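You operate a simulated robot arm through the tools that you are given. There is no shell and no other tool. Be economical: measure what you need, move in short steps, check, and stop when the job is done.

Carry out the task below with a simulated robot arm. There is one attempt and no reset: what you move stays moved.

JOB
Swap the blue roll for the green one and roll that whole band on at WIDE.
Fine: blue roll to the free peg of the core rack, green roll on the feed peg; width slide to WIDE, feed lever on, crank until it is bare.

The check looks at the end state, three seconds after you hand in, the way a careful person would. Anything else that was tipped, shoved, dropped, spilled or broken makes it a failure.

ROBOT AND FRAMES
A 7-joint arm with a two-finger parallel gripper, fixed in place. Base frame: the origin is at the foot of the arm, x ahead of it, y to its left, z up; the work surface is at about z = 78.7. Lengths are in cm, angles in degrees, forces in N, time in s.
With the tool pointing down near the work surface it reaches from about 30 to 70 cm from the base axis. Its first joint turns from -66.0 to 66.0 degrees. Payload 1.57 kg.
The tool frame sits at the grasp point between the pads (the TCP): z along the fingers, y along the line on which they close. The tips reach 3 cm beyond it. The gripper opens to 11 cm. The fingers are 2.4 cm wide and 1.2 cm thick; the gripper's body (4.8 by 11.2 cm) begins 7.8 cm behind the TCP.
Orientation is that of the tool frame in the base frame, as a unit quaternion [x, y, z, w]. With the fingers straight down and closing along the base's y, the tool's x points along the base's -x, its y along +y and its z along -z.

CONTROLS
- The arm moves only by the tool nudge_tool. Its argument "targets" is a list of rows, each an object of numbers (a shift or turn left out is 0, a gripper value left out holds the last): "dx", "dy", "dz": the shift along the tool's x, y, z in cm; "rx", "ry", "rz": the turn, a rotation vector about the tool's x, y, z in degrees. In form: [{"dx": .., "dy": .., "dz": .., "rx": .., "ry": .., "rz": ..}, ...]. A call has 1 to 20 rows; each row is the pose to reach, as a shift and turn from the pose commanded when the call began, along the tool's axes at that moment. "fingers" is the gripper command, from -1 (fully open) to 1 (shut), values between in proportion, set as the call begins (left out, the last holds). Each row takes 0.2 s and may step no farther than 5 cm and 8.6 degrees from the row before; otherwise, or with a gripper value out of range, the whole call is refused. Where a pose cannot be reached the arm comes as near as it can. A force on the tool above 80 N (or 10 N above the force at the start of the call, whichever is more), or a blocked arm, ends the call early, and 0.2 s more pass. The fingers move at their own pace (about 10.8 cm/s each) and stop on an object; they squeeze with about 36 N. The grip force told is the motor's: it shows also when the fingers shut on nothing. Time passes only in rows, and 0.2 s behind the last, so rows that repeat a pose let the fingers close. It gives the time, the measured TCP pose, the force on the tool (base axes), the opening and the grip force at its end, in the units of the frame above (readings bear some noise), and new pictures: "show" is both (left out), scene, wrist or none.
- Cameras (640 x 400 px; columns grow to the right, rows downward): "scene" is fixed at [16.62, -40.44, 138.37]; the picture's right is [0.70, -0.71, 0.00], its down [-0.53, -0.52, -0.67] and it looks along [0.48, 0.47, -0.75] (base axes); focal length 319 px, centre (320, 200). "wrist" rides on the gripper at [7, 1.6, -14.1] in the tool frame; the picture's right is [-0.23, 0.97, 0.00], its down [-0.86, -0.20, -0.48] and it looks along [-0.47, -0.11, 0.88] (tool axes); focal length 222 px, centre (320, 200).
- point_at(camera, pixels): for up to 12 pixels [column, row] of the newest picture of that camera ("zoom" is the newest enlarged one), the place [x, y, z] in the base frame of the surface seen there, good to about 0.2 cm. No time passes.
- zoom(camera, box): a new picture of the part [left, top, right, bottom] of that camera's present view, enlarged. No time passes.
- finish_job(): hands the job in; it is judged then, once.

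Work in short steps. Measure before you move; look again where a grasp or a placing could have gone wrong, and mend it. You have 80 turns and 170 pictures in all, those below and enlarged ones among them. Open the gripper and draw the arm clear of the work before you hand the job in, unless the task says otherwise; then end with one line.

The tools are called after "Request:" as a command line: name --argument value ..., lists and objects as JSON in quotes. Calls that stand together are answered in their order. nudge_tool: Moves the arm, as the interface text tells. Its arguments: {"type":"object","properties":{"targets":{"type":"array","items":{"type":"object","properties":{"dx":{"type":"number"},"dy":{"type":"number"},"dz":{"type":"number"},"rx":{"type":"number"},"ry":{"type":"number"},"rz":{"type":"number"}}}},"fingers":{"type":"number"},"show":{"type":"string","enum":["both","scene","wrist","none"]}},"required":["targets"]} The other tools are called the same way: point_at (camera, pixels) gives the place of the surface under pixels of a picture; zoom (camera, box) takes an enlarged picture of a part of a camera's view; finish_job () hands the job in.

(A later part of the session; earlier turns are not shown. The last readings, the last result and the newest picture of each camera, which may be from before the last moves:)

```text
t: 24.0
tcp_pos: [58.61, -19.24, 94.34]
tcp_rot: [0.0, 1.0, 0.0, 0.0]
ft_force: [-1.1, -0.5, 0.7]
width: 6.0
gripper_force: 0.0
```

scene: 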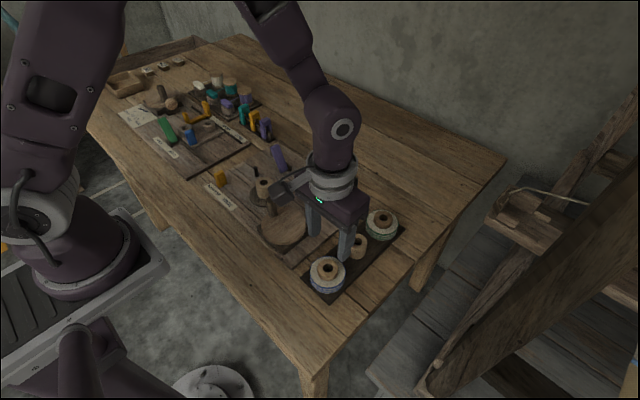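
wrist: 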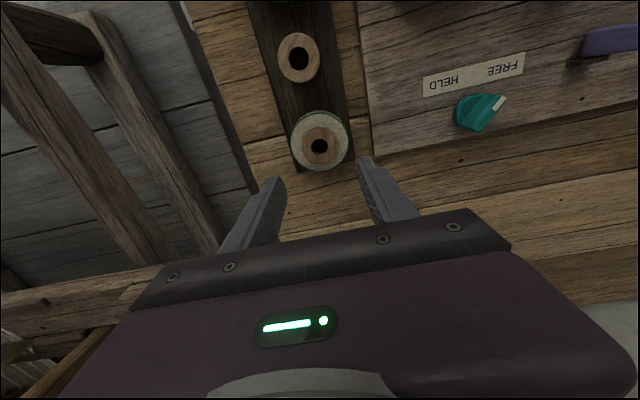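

The green core's centre is about (58.4, -19.3); I refine it with the wrist camera and descend onto it to TCP z 84.1.

Request:
point_at --camera "wrist" --pixels '[[307, 147], [333, 147], [320, 162], [320, 133], [300, 160], [340, 160]]'

Request:
nudge_tool --targets '[{"dx": 0.15, "dz": 2.5}, {"dx": 0.15, "dz": 5}, {"dx": 0.15, "dz": 7.5}]'

```text
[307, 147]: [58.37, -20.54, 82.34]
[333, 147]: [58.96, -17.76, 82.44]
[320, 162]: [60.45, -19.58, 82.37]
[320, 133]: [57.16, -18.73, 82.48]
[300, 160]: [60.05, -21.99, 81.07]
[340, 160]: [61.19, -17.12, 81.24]
```

```text
t: 24.8
tcp_pos: [58.33, -19.25, 86.85]
tcp_rot: [0.0, 1.0, 0.0, 0.0]
ft_force: [0.0, -0.1, 0.9]
width: 5.99
gripper_force: 0.1
```

scene: 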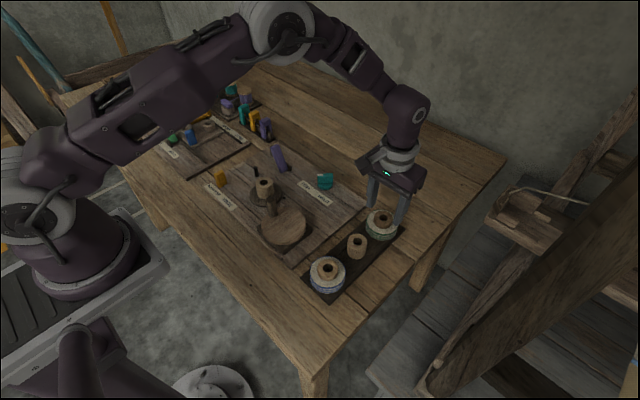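
wrist: 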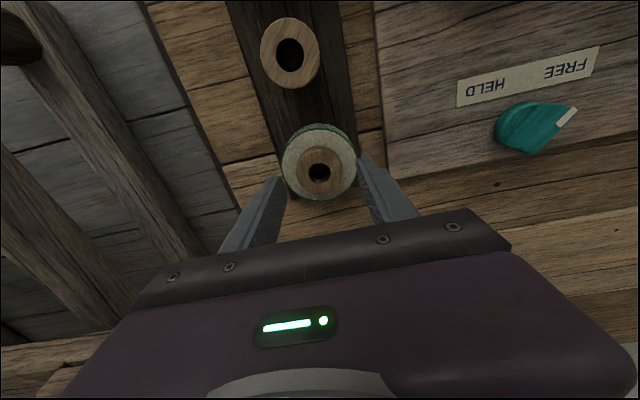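

Centre averages about (58.55, -19.2). I descend 2.7 cm, close, and lift slowly.

Request:
nudge_tool --targets '[{"dx": -0.15, "dz": 1}, {"dx": -0.15, "dz": 2}, {"dx": -0.15, "dz": 2.7}]' --show "none"

Request:
nudge_tool --targets '[{"dz": 0}, {"dz": 0}, {"dz": 0}]' --fingers 1 --show "none"

Request:
nudge_tool --targets '[{"dz": -0.2}, {"dz": -0.4}, {"dz": -0.6}, {"dz": -0.8}, {"dz": -1.0}, {"dz": -1.3}, {"dz": -1.6}, {"dz": -2.0}, {"dz": -2.4}, {"dz": -2.8}, {"dz": -3.2}, {"dz": -3.6}, {"dz": -4.0}, {"dz": -4.4}]'

```text
t: 25.6
tcp_pos: [58.51, -19.21, 84.08]
tcp_rot: [0.0, 1.0, 0.0, 0.0]
ft_force: [-2.8, 0.7, 8.1]
width: 6.02
gripper_force: 0.0
```

```text
t: 26.4
tcp_pos: [58.56, -19.14, 84.22]
tcp_rot: [0.0, 1.0, 0.0, 0.001]
ft_force: [3.8, -2.4, 8.9]
width: 4.04
gripper_force: 35.5
```

```text
t: 29.4
tcp_pos: [58.52, -19.27, 88.31]
tcp_rot: [0.0, 1.0, 0.0, 0.0]
ft_force: [0.0, -0.4, -0.4]
width: 4.07
gripper_force: 36.0
```

scene: 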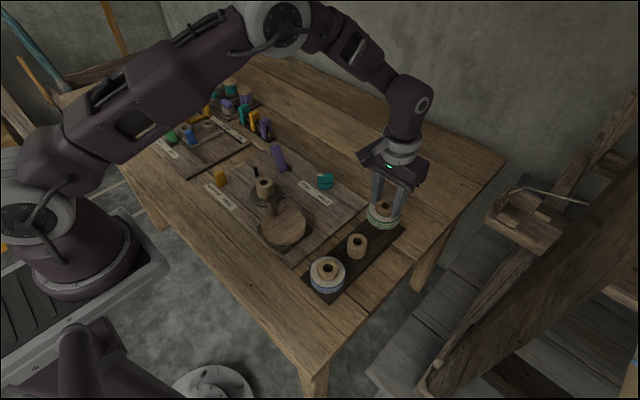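
wrist: 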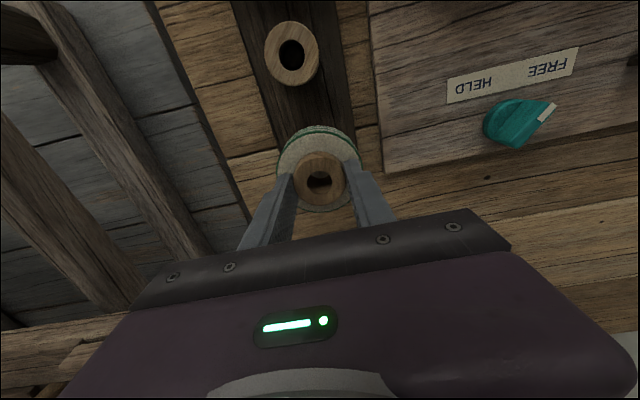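

The green roll is held. I raise it to z≈95 and carry it over to above the feed peg.

Request:
nudge_tool --targets '[{"dz": -1}, {"dz": -2.2}, {"dz": -3.6}, {"dz": -5}, {"dz": -6.2}, {"dz": -6.7, "dy": 0.5}, {"dz": -6.7, "dy": 2.5}, {"dz": -6.7, "dy": 5}, {"dz": -6.7, "dy": 7.5}, {"dz": -6.7, "dy": 10}, {"dz": -6.7, "dy": 12.5}, {"dz": -6.7, "dy": 15}, {"dz": -6.7, "dy": 17.5}]' --show "none"

Request:
nudge_tool --targets '[{"dy": 2.5}, {"dy": 5, "dx": 0.3}, {"dy": 7.5, "dx": 0.6}, {"dy": 10, "dx": 0.9}, {"dy": 12.5, "dx": 0.9}, {"dy": 15, "dx": 0.9}, {"dy": 17.5, "dx": 0.9}, {"dy": 19.5, "dx": 0.9}, {"dy": 20.35, "dx": 0.9}, {"dy": 20.35, "dx": 0.9}]'

Request:
point_at --camera "wrist" --pixels '[[303, 182], [338, 180], [318, 203], [320, 161]]'

Request:
zoom --camera "scene" --box '[220, 85, 340, 175]'

```text
t: 32.2
tcp_pos: [58.36, -1.67, 95.06]
tcp_rot: [0.0, 1.0, 0.0, 0.001]
ft_force: [0.0, -0.2, -0.6]
width: 4.04
gripper_force: 35.8
```

```text
t: 34.4
tcp_pos: [57.73, 18.62, 95.1]
tcp_rot: [-0.001, 1.0, 0.0, 0.0]
ft_force: [0.1, -0.2, -1.4]
width: 4.03
gripper_force: 35.9
```

scene: 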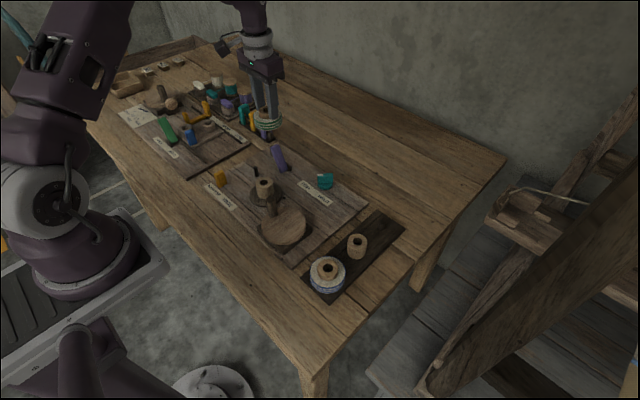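
wrist: 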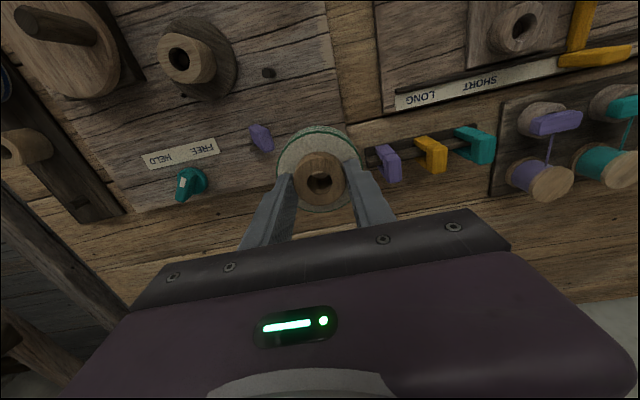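

```text
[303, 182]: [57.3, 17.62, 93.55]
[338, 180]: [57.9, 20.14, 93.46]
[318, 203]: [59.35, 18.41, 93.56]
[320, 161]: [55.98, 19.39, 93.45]
```

```text
4.44 times, centred on (280, 130) of scene
```

zoom: 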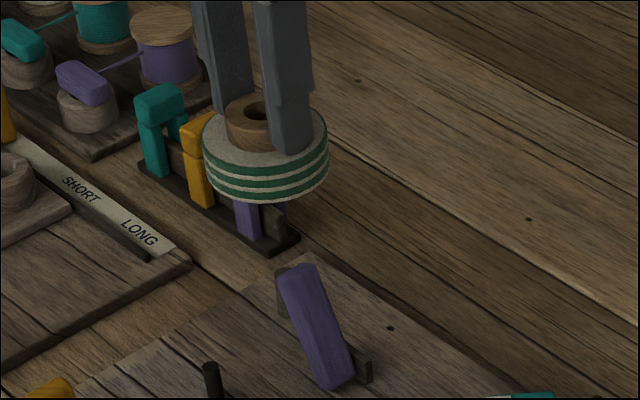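

I check the feed peg itself (visible at zoom (281,278)) before lowering.

Request:
point_at --camera "zoom" --pixels '[[281, 273], [287, 270], [277, 278], [279, 295], [300, 266]]'

Request:
nudge_tool --targets '[{"dz": 1}, {"dz": 2.5}, {"dz": 4}, {"dz": 5.5}, {"dz": 7}, {"dz": 7.6}]'

Request:
zoom --camera "scene" --box '[220, 100, 340, 175]'

```text
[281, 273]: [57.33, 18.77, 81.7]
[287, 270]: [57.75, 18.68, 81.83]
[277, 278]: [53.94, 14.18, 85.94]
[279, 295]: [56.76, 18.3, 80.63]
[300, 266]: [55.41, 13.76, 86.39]
```

```text
t: 35.8
tcp_pos: [57.66, 18.66, 87.45]
tcp_rot: [0.0, 1.0, 0.0, 0.0]
ft_force: [-0.1, 0.2, -0.3]
width: 4.06
gripper_force: 36.3
```

scene: 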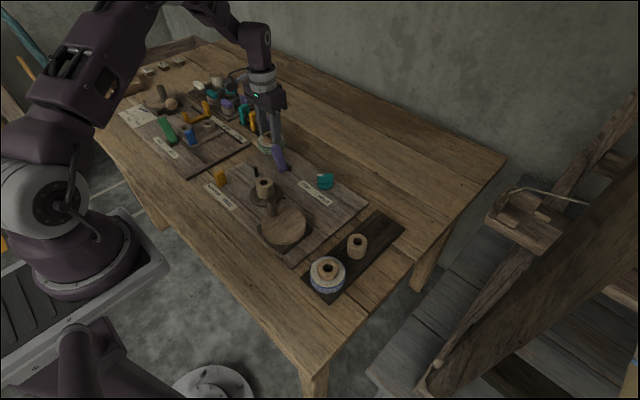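
wrist: 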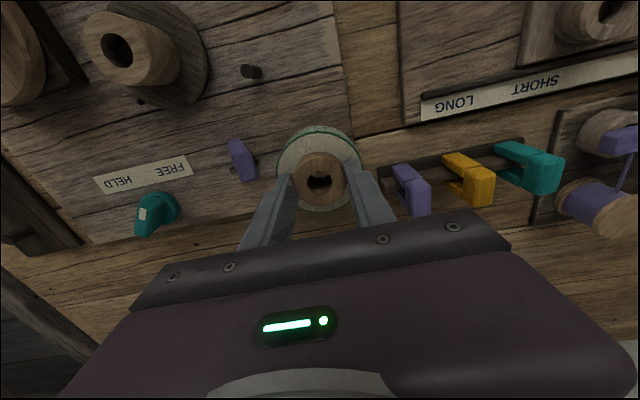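

```text
5.33 times, centred on (280, 138) of scene
```

zoom: 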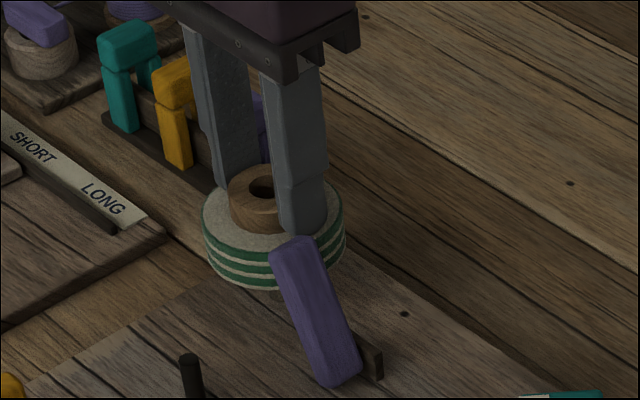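

Aligned with the peg (57.6, 18.7). I lower the last 3.1 cm gently.

Request:
nudge_tool --targets '[{"dz": 0.6}, {"dz": 1.2}, {"dz": 1.8}, {"dz": 2.3}, {"dz": 2.7}, {"dz": 3.0}, {"dz": 3.1}]' --show "wrist"

Request:
point_at --camera "wrist" --pixels '[[303, 182], [338, 180], [318, 203], [320, 161]]'

Request:
zoom --camera "scene" --box '[220, 100, 340, 175]'

```text
t: 37.4
tcp_pos: [57.68, 18.82, 84.47]
tcp_rot: [0.0, 1.0, 0.001, 0.001]
ft_force: [-3.9, -2.3, 12.3]
width: 4.06
gripper_force: 35.3
```

wrist: 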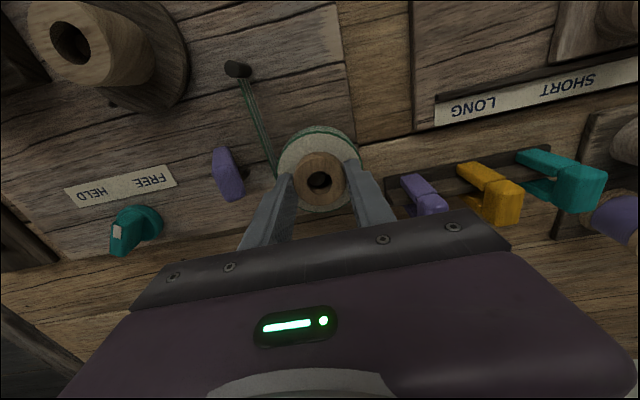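

```text
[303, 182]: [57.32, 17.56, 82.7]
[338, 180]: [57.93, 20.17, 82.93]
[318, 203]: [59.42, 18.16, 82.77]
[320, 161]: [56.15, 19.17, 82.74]
```

```text
5.33 times, centred on (280, 138) of scene
```

zoom: 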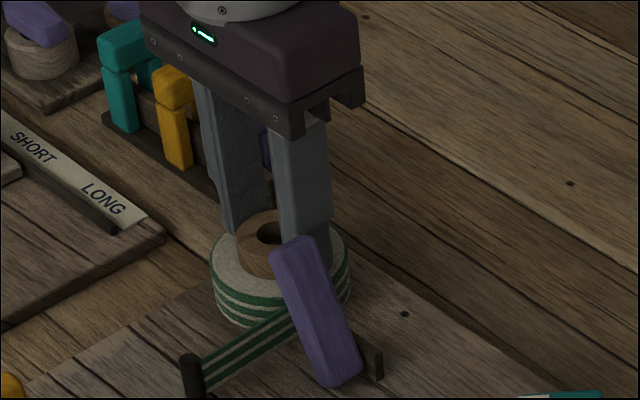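

The green roll is seated and its tail now runs to the guide post. I release, rise, and then look at the yellow slide.

Request:
nudge_tool --targets '[{"dz": 0}, {"dz": 0}, {"dz": 0}, {"dz": -0.5}, {"dz": -1.5}, {"dz": -3.5}, {"dz": -6}, {"dz": -9}, {"dz": -12}]' --fingers -0.09

Request:
zoom --camera "scene" --box '[190, 140, 290, 220]'

```text
t: 39.4
tcp_pos: [57.76, 19.0, 96.38]
tcp_rot: [0.0, 1.0, 0.0, 0.0]
ft_force: [0.0, -0.2, 0.9]
width: 5.98
gripper_force: 0.0
```

scene: 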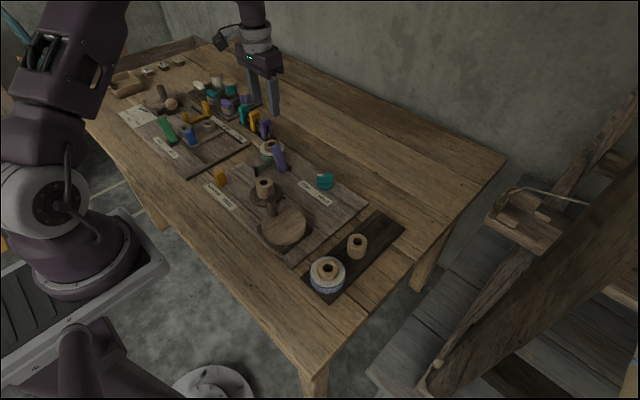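
wrist: 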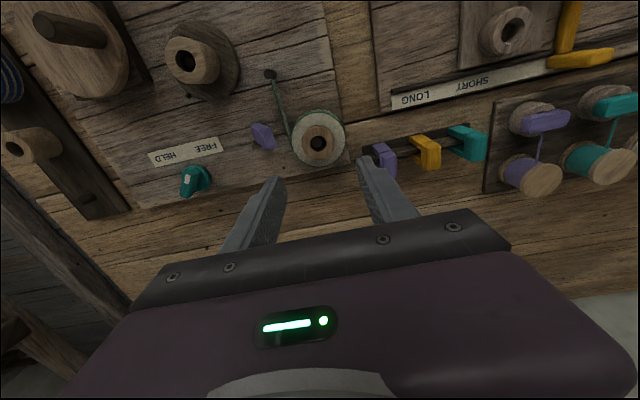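

```text
5.00 times, centred on (240, 180) of scene
```

zoom: 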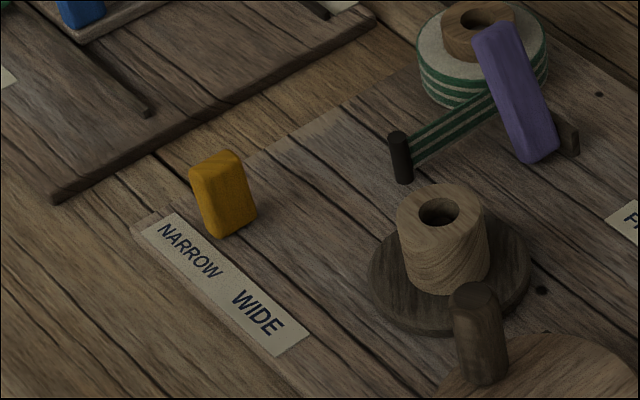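

I measure the yellow piece and the labels.

Request:
point_at --camera "zoom" --pixels '[[193, 172], [238, 160], [215, 165], [208, 180], [215, 235], [250, 220], [232, 205], [200, 205], [185, 245], [258, 310], [490, 270], [245, 235]]'

Request:
nudge_tool --targets '[{"dx": 3, "dz": 0}, {"dx": 7, "dy": -1}, {"dx": 11, "dy": -2}, {"dx": 14, "dy": -2}]' --show "wrist"

Request:
zoom --camera "wrist" --box '[240, 50, 440, 190]'

```text
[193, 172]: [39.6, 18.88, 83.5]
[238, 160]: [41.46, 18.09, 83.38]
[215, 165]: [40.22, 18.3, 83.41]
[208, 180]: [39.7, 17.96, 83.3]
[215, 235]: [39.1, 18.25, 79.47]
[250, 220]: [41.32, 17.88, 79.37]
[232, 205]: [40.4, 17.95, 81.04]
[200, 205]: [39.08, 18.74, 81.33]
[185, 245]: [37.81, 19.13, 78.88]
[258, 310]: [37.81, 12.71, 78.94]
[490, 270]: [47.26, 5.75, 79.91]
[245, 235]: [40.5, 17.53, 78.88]
```

```text
t: 40.4
tcp_pos: [43.55, 16.87, 96.28]
tcp_rot: [0.0, 1.0, 0.0, 0.0]
ft_force: [0.1, -0.6, -0.2]
width: 5.98
gripper_force: 0.0
```

wrist: 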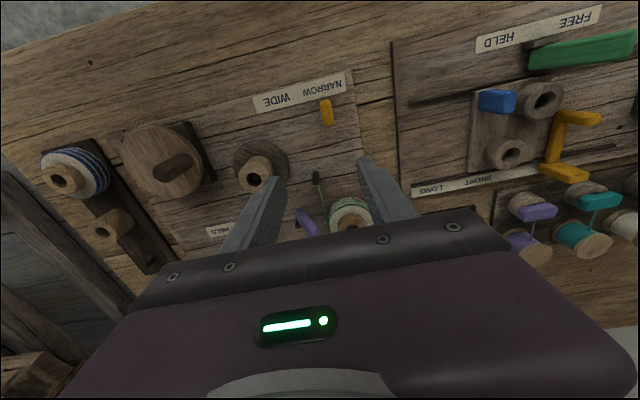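

```text
2.86 times, centred on (340, 120) of wrist
```

zoom: 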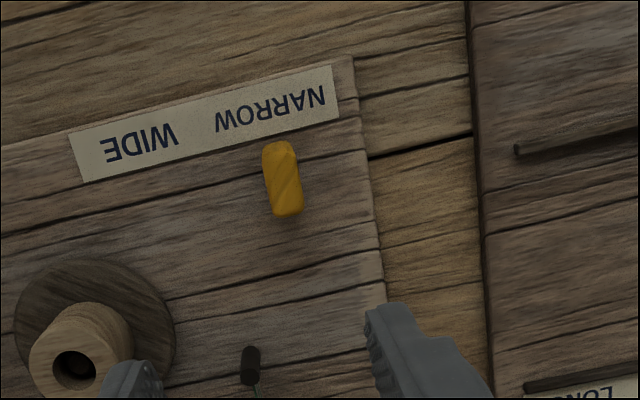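

The slide is an upright block at about (40.3, 18.4), z 79–83.4. I straddle it with a 3.5 cm opening, lower to TCP z≈83 and close.

Request:
nudge_tool --targets '[{"dx": 3.25, "dy": 1.5, "dz": 2}, {"dx": 3.25, "dy": 1.5, "dz": 6}, {"dx": 3.25, "dy": 1.5, "dz": 9}, {"dx": 3.25, "dy": 1.5, "dz": 11.5}, {"dx": 3.25, "dy": 1.5, "dz": 13}, {"dx": 3.25, "dy": 1.5, "dz": 13}]' --fingers 0.36

Request:
zoom --camera "scene" --box '[170, 120, 290, 220]'

```text
t: 41.8
tcp_pos: [40.67, 18.31, 83.27]
tcp_rot: [0.0, 1.0, 0.0, 0.0]
ft_force: [-0.6, 0.2, 0.1]
width: 3.5
gripper_force: 0.0
```

scene: 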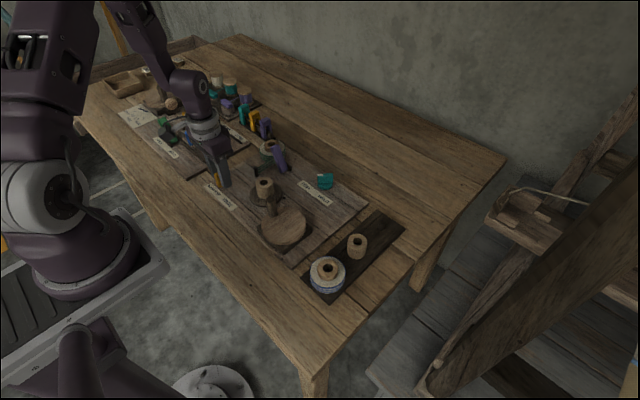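
wrist: 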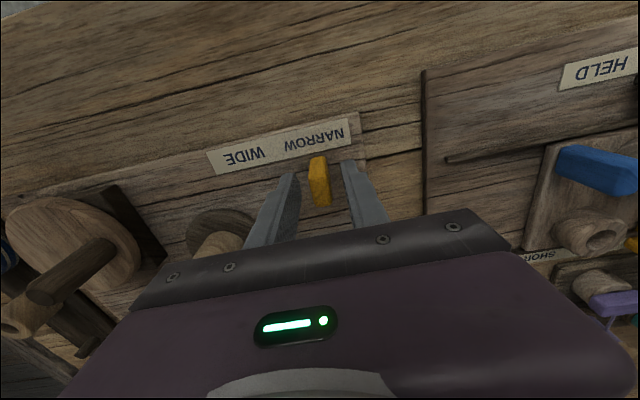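

```text
4.00 times, centred on (230, 170) of scene
```

zoom: 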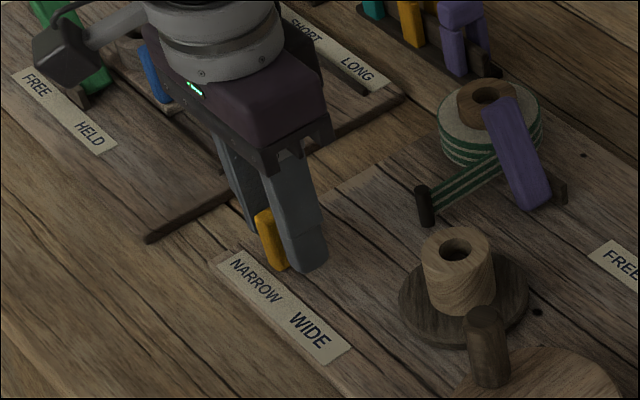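

Straddled well. I close and slide along -y toward the WIDE mark (y≈12.5).

Request:
nudge_tool --targets '[{"dz": 0}, {"dz": 0}]' --fingers 1 --show "none"

Request:
nudge_tool --targets '[{"dy": -0.5}, {"dy": -1}, {"dy": -2}, {"dy": -3}, {"dy": -4}]'

Request:
zoom --camera "scene" --box '[170, 120, 290, 220]'

```text
t: 42.4
tcp_pos: [40.7, 18.4, 83.23]
tcp_rot: [-0.001, 1.0, 0.0, 0.0]
ft_force: [0.6, -0.9, -7.8]
width: 1.38
gripper_force: 30.3
```

```text
t: 43.6
tcp_pos: [40.5, 14.2, 83.41]
tcp_rot: [0.0, 1.0, 0.0, 0.0]
ft_force: [11.6, 0.8, -18.8]
width: 1.37
gripper_force: 30.1
```

scene: 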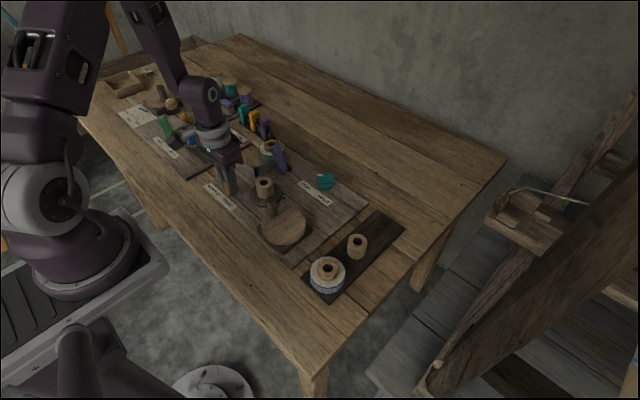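
wrist: 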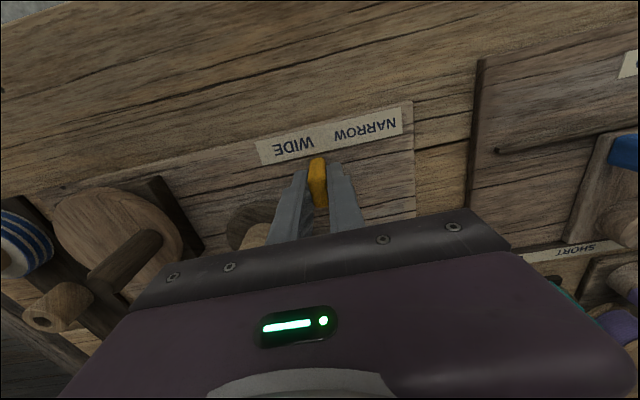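

```text
4.00 times, centred on (230, 170) of scene
```

zoom: 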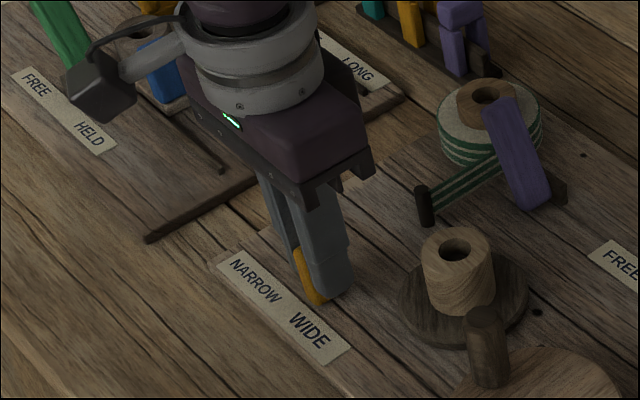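

The block slides. It is at y≈14.2 now; I continue 1.8 cm more in small steps, watching for an end stop.

Request:
nudge_tool --targets '[{"dy": -0.5}, {"dy": -1.0}, {"dy": -1.4}, {"dy": -1.8}]'

Request:
zoom --camera "wrist" --box '[220, 60, 420, 220]'

```text
t: 44.6
tcp_pos: [40.4, 12.49, 83.47]
tcp_rot: [0.0, 1.0, 0.001, 0.0]
ft_force: [12.0, 5.5, 7.3]
width: 1.37
gripper_force: 30.2
```

scene: 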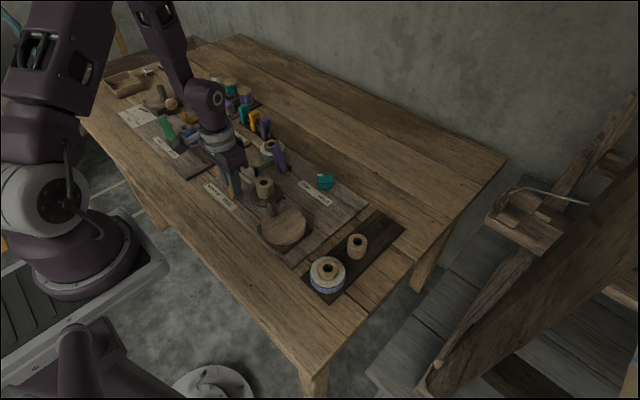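
wrist: 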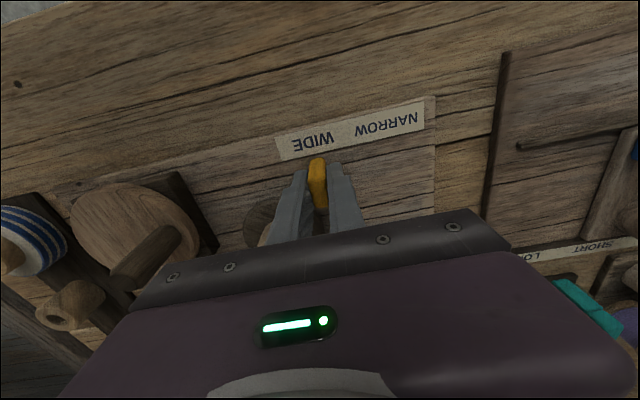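

```text
2.50 times, centred on (320, 140) of wrist
```

zoom: 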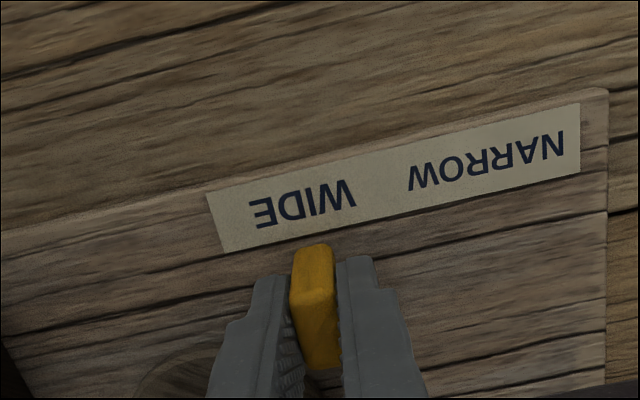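

It is opposite WIDE; I push a little further to feel for an end stop.

Request:
nudge_tool --targets '[{"dy": -0.3}, {"dy": -0.6}]' --show "wrist"

```text
t: 45.2
tcp_pos: [40.44, 12.49, 83.46]
tcp_rot: [-0.003, 1.0, 0.003, 0.002]
ft_force: [3.3, 57.3, -6.2]
width: 1.38
gripper_force: 29.8
```

wrist: 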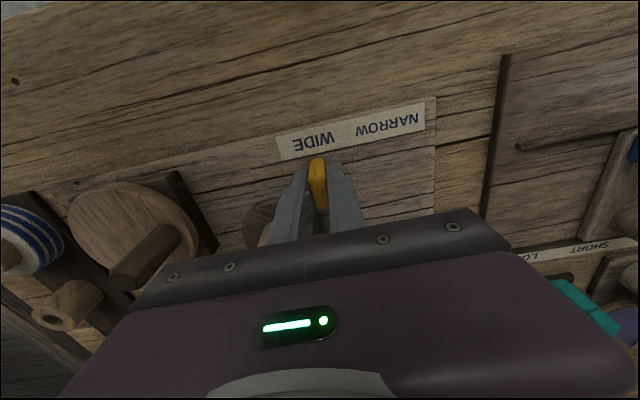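

End stop reached (57 N at y 12.5), so the slide is fully at WIDE. I relax, open, and rise.

Request:
nudge_tool --targets '[{"dy": 0.6}, {"dy": 0.6}]' --fingers 0.5 --show "none"

Request:
nudge_tool --targets '[{"dz": -2}, {"dz": -5}, {"dz": -9}, {"dz": -13}]'

Request:
zoom --camera "scene" --box '[190, 130, 350, 260]'

```text
t: 45.8
tcp_pos: [40.28, 12.37, 83.41]
tcp_rot: [0.001, 1.0, -0.001, -0.001]
ft_force: [-0.6, 0.3, -0.5]
width: 2.76
gripper_force: 0.0
```

```text
t: 46.8
tcp_pos: [40.48, 12.31, 96.45]
tcp_rot: [0.0, 1.0, 0.0, 0.0]
ft_force: [0.0, -0.1, 0.8]
width: 2.77
gripper_force: 0.0
```

scene: 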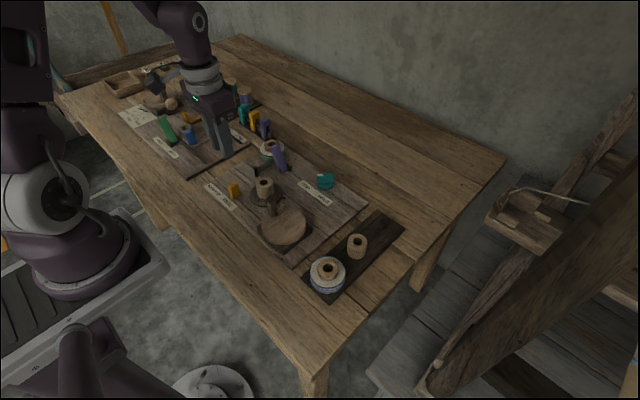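
wrist: 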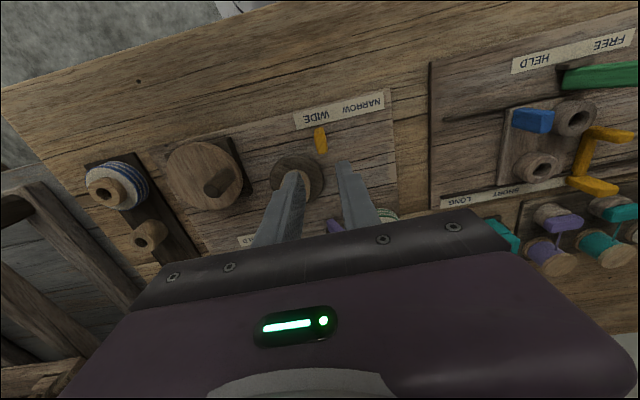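

```text
3.08 times, centred on (270, 195) of scene
```

zoom: 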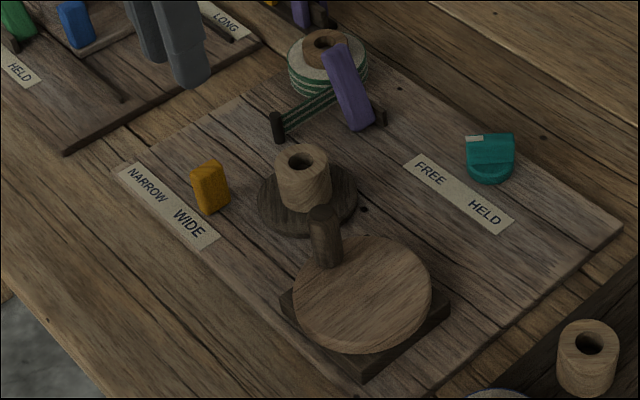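

Slide is at WIDE. Now the purple feed lever: it leans toward the roll (tip at (55,13.7,86.4)). I close the fingers and place them on its +y side, above the band, to push it over.

Request:
nudge_tool --targets '[{"dx": -3, "dy": 1}, {"dx": -7, "dy": 2}, {"dx": -11, "dy": 3}, {"dx": -14.5, "dy": 4.1}, {"dx": -14.5, "dy": 4.1, "dz": 3}, {"dx": -14.5, "dy": 4.1, "dz": 6}, {"dx": -14.5, "dy": 4.1, "dz": 8}, {"dx": -14.5, "dy": 4.1, "dz": 9.1}]' --fingers 1

Request:
zoom --camera "scene" --box '[220, 100, 340, 175]'

Request:
zoom --camera "wrist" --box '[220, 80, 420, 230]'

```text
t: 48.6
tcp_pos: [55.04, 16.48, 87.29]
tcp_rot: [0.001, 1.0, 0.0, 0.0]
ft_force: [0.0, 0.0, 0.7]
width: 0.03
gripper_force: 21.2
```

scene: 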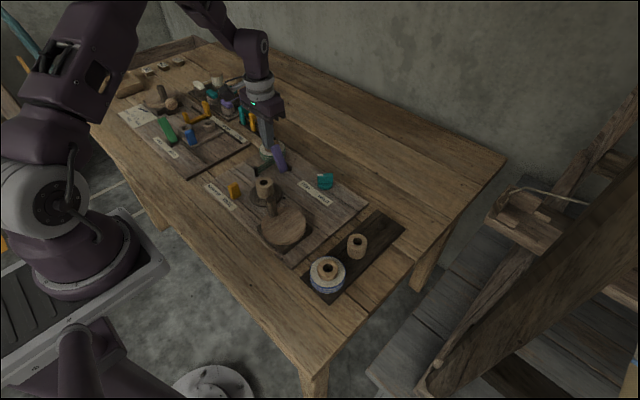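
wrist: 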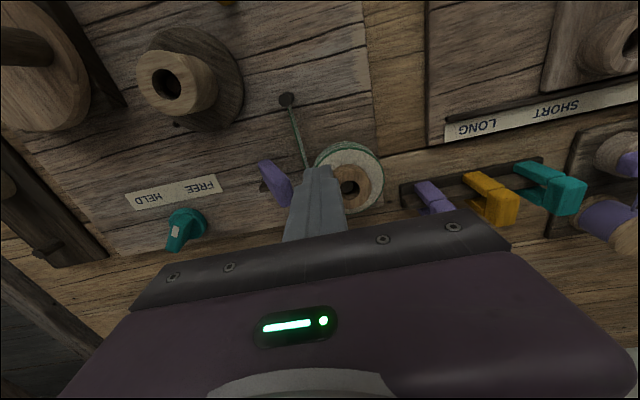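

```text
5.33 times, centred on (280, 138) of scene
```

zoom: 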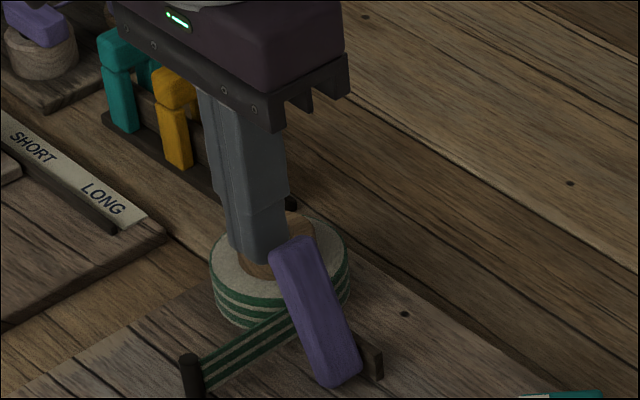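

```text
2.67 times, centred on (320, 155) of wrist
```

zoom: 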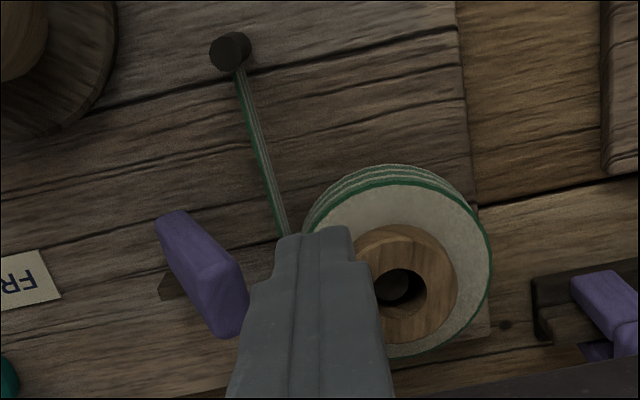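

The closed fingers stand just beyond the lever's +y side, clear of the roll. I push toward -y in small steps.

Request:
nudge_tool --targets '[{"dy": -0.8}, {"dy": -1.4}, {"dy": -2}, {"dy": -2.6}, {"dy": -3.2}, {"dy": -3.8}]'

Request:
zoom --camera "scene" --box '[220, 100, 340, 175]'

```text
t: 50.0
tcp_pos: [54.96, 12.67, 87.24]
tcp_rot: [0.0, 1.0, 0.0, 0.0]
ft_force: [0.3, 1.4, 2.0]
width: 0.03
gripper_force: 21.2
```

scene: 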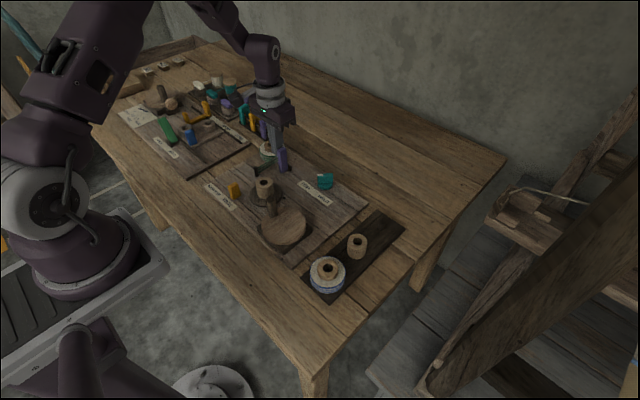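
wrist: 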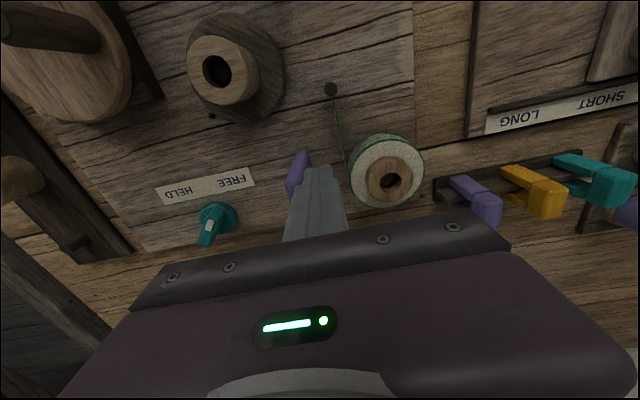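

```text
5.33 times, centred on (280, 138) of scene
```

zoom: 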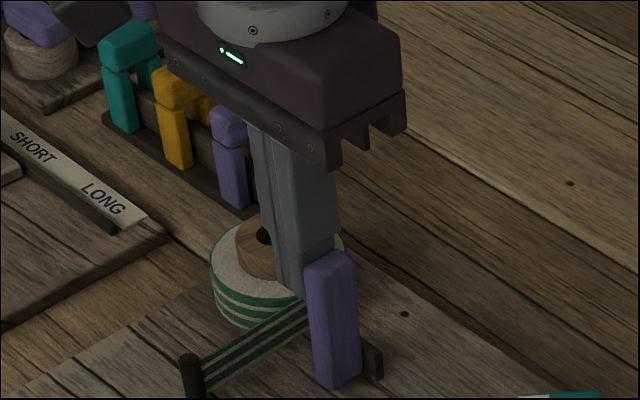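

The lever rotates with little force (now near vertical). I continue until it meets a stop.

Request:
nudge_tool --targets '[{"dy": -0.6}, {"dy": -1.2}, {"dy": -1.8}, {"dy": -2.2}, {"dy": -2.6}, {"dy": -3.0}, {"dy": -3.4}]'

Request:
zoom --camera "scene" --box '[220, 100, 340, 175]'

```text
t: 51.6
tcp_pos: [54.87, 10.68, 87.18]
tcp_rot: [-0.004, 1.0, 0.008, 0.001]
ft_force: [1.6, 75.3, 3.7]
width: 0.0
gripper_force: 21.3
```

scene: 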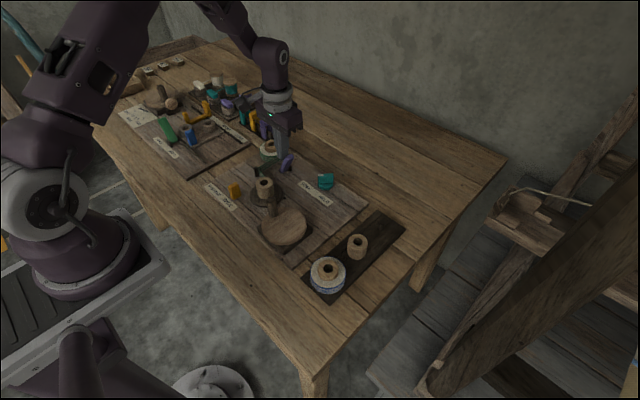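
wrist: 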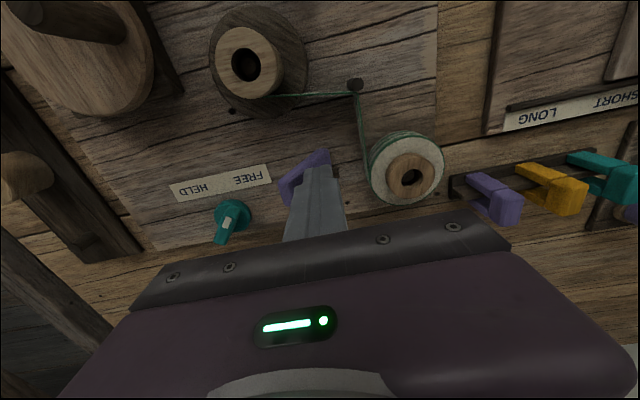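

```text
5.33 times, centred on (280, 138) of scene
```

zoom: 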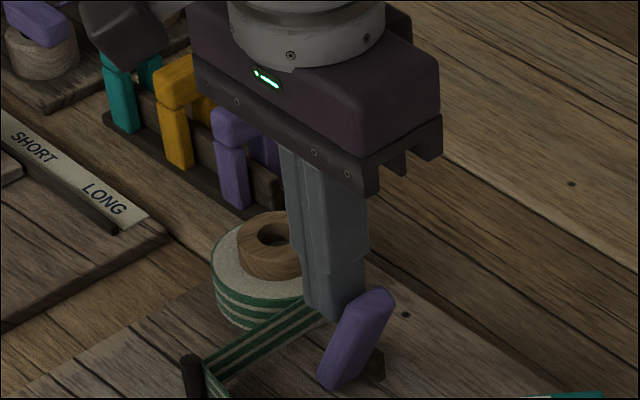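

The lever reached its stop and the band now runs from the post to the core, so the feed is on. I back off and rise, then inspect the crank.

Request:
nudge_tool --targets '[{"dy": 1.5}, {"dy": 2.2}, {"dy": 2.2, "dz": -3}, {"dy": 2.2, "dz": -7}, {"dy": 2.2, "dz": -11}]'

Request:
zoom --camera "scene" --box '[220, 150, 330, 260]'

```text
t: 52.8
tcp_pos: [54.62, 11.36, 98.24]
tcp_rot: [0.001, 1.0, -0.001, -0.001]
ft_force: [0.6, 1.0, -0.2]
width: 0.0
gripper_force: 21.7
```

scene: 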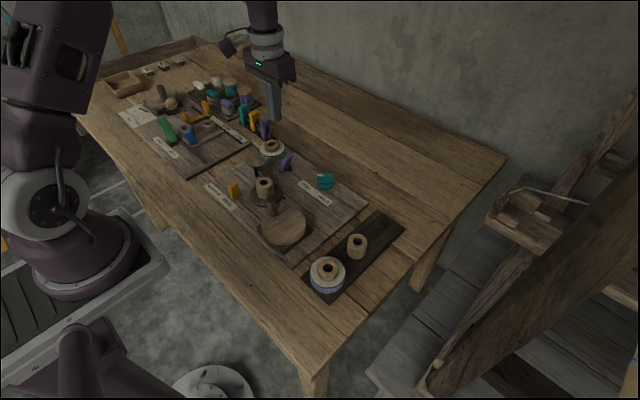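
wrist: 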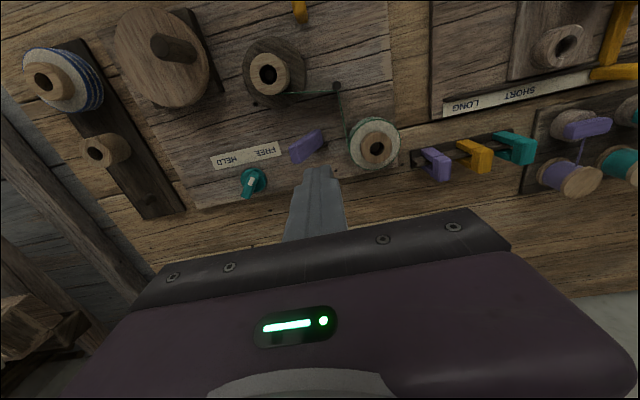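

```text
3.64 times, centred on (275, 205) of scene
```

zoom: 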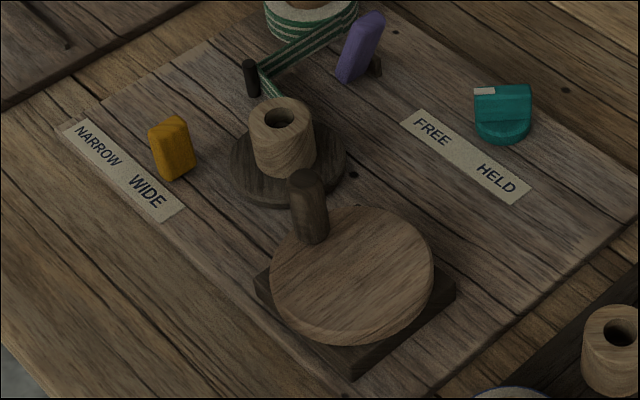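

I measure the crank disc rim and its vertical knob.

Request:
point_at --camera "zoom" --pixels '[[305, 177], [298, 182], [315, 178], [310, 225], [320, 235], [278, 275], [425, 270], [365, 213], [350, 318], [345, 270], [290, 240], [310, 200]]'

Request:
point_at --camera "wrist" --pixels '[[120, 50], [205, 70], [150, 12], [175, 102], [158, 48], [192, 48], [165, 60]]'

```text
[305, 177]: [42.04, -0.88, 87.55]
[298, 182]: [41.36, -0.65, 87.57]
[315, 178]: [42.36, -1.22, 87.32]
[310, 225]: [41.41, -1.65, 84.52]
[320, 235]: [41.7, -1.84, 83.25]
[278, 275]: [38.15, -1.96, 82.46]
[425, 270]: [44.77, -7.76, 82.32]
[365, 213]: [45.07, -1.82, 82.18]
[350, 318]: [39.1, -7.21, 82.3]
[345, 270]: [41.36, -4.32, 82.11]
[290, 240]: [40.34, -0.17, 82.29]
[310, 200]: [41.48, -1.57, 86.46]
```

```text
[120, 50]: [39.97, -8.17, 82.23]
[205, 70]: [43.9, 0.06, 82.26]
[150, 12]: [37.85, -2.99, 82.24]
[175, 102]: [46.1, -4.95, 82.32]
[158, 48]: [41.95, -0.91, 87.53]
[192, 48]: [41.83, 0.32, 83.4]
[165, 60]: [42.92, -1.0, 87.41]
```

Disc centre ≈ (42.0, -4.05), knob at (42.1, -0.95), top 87.5, crank radius ≈3.1. I move above the knob with 3.5 cm opening and lower around it.

Request:
nudge_tool --targets '[{"dx": 3, "dy": -3}, {"dx": 6, "dy": -6}, {"dx": 9, "dy": -9}, {"dx": 12, "dy": -12}, {"dx": 12.65, "dy": -12.35, "dz": 2}, {"dx": 12.65, "dy": -12.35, "dz": 5}]' --fingers 0.36

Request:
point_at --camera "wrist" --pixels '[[320, 160], [320, 175], [300, 130]]'

Request:
zoom --camera "scene" --box '[210, 130, 330, 250]'

```text
t: 54.2
tcp_pos: [42.19, -0.81, 93.18]
tcp_rot: [-0.001, 1.0, 0.0, 0.0]
ft_force: [-0.1, 1.1, -0.6]
width: 3.53
gripper_force: 0.1
```

scene: 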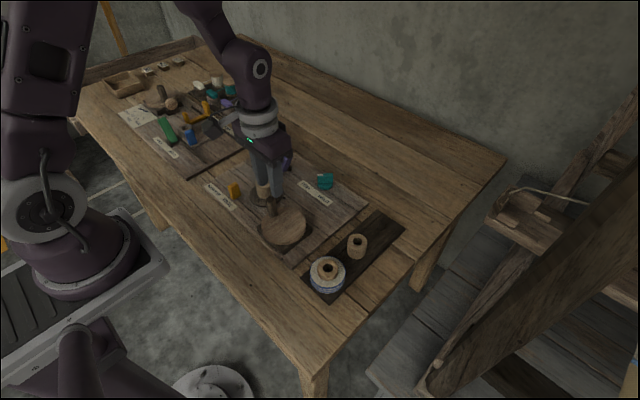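
wrist: 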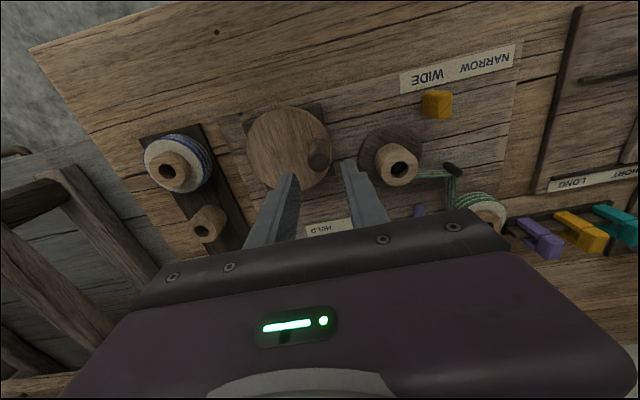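

```text
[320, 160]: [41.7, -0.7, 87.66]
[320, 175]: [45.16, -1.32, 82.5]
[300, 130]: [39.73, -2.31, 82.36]
```

```text
3.33 times, centred on (270, 190) of scene
```

zoom: 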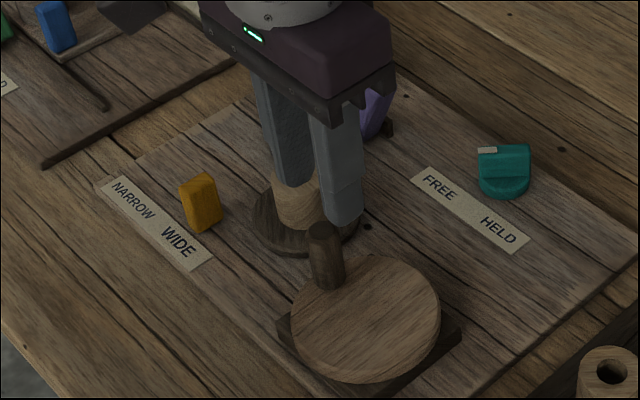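

The knob is centred between the fingers (wrist (320,157)). I lower 7 cm and close.

Request:
nudge_tool --targets '[{"dz": 2}, {"dz": 4}, {"dz": 6}, {"dz": 6.9}]' --show "none"

Request:
nudge_tool --targets '[{"dz": 0}, {"dz": 0}]' --fingers 1

```text
t: 55.2
tcp_pos: [42.2, -0.96, 86.22]
tcp_rot: [0.0, 1.0, 0.001, 0.0]
ft_force: [0.5, 0.1, -0.1]
width: 3.53
gripper_force: 0.1
```

```text
t: 55.8
tcp_pos: [42.18, -0.84, 86.29]
tcp_rot: [-0.001, 1.0, 0.0, 0.0]
ft_force: [0.2, 12.1, -11.4]
width: 2.15
gripper_force: 34.8
```

scene: 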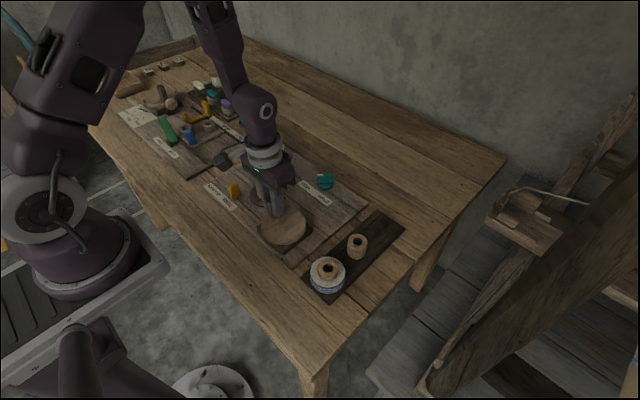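
wrist: 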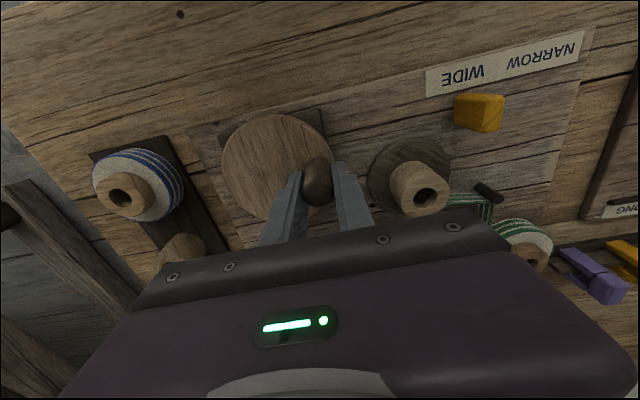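

Knob gripped (2.15 cm). I test a clockwise (from above) quarter turn, which is the way that should draw the band onto the core.

Request:
nudge_tool --targets '[{"dx": -0.79, "dy": -0.1}, {"dx": -1.53, "dy": -0.41}, {"dx": -2.16, "dy": -0.89}, {"dx": -2.64, "dy": -1.53}, {"dx": -2.95, "dy": -2.26}, {"dx": -3.05, "dy": -3.05}]'

Request:
zoom --camera "scene" --box '[210, 130, 330, 250]'

```text
t: 57.2
tcp_pos: [45.45, -3.86, 86.5]
tcp_rot: [0.001, 1.0, 0.0, 0.003]
ft_force: [26.9, 3.1, 0.9]
width: 2.09
gripper_force: 33.9
```

scene: 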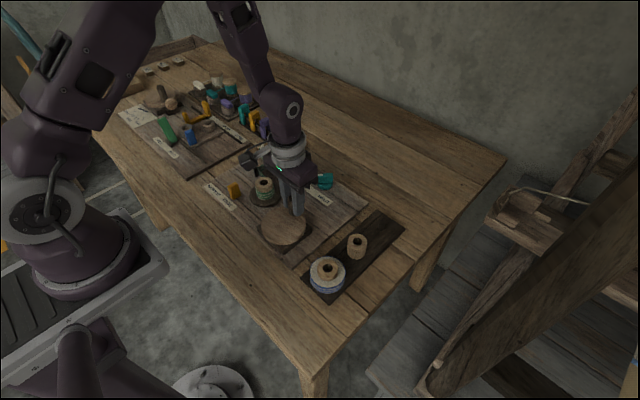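
wrist: 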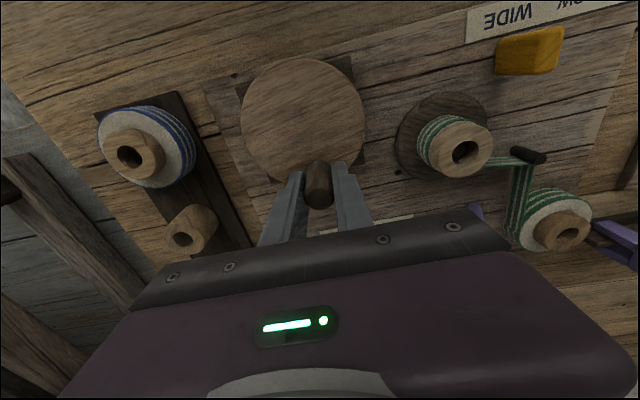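

```text
3.33 times, centred on (270, 190) of scene
```

zoom: 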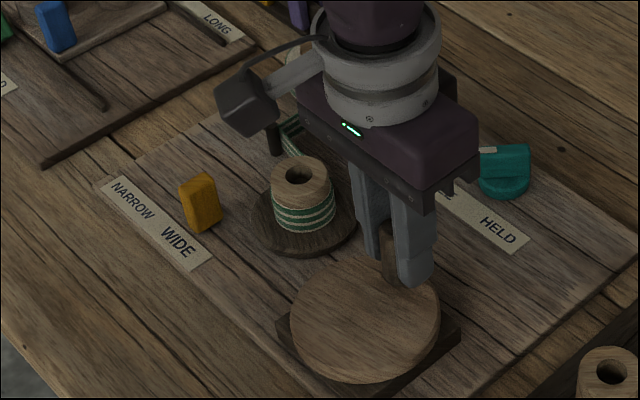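

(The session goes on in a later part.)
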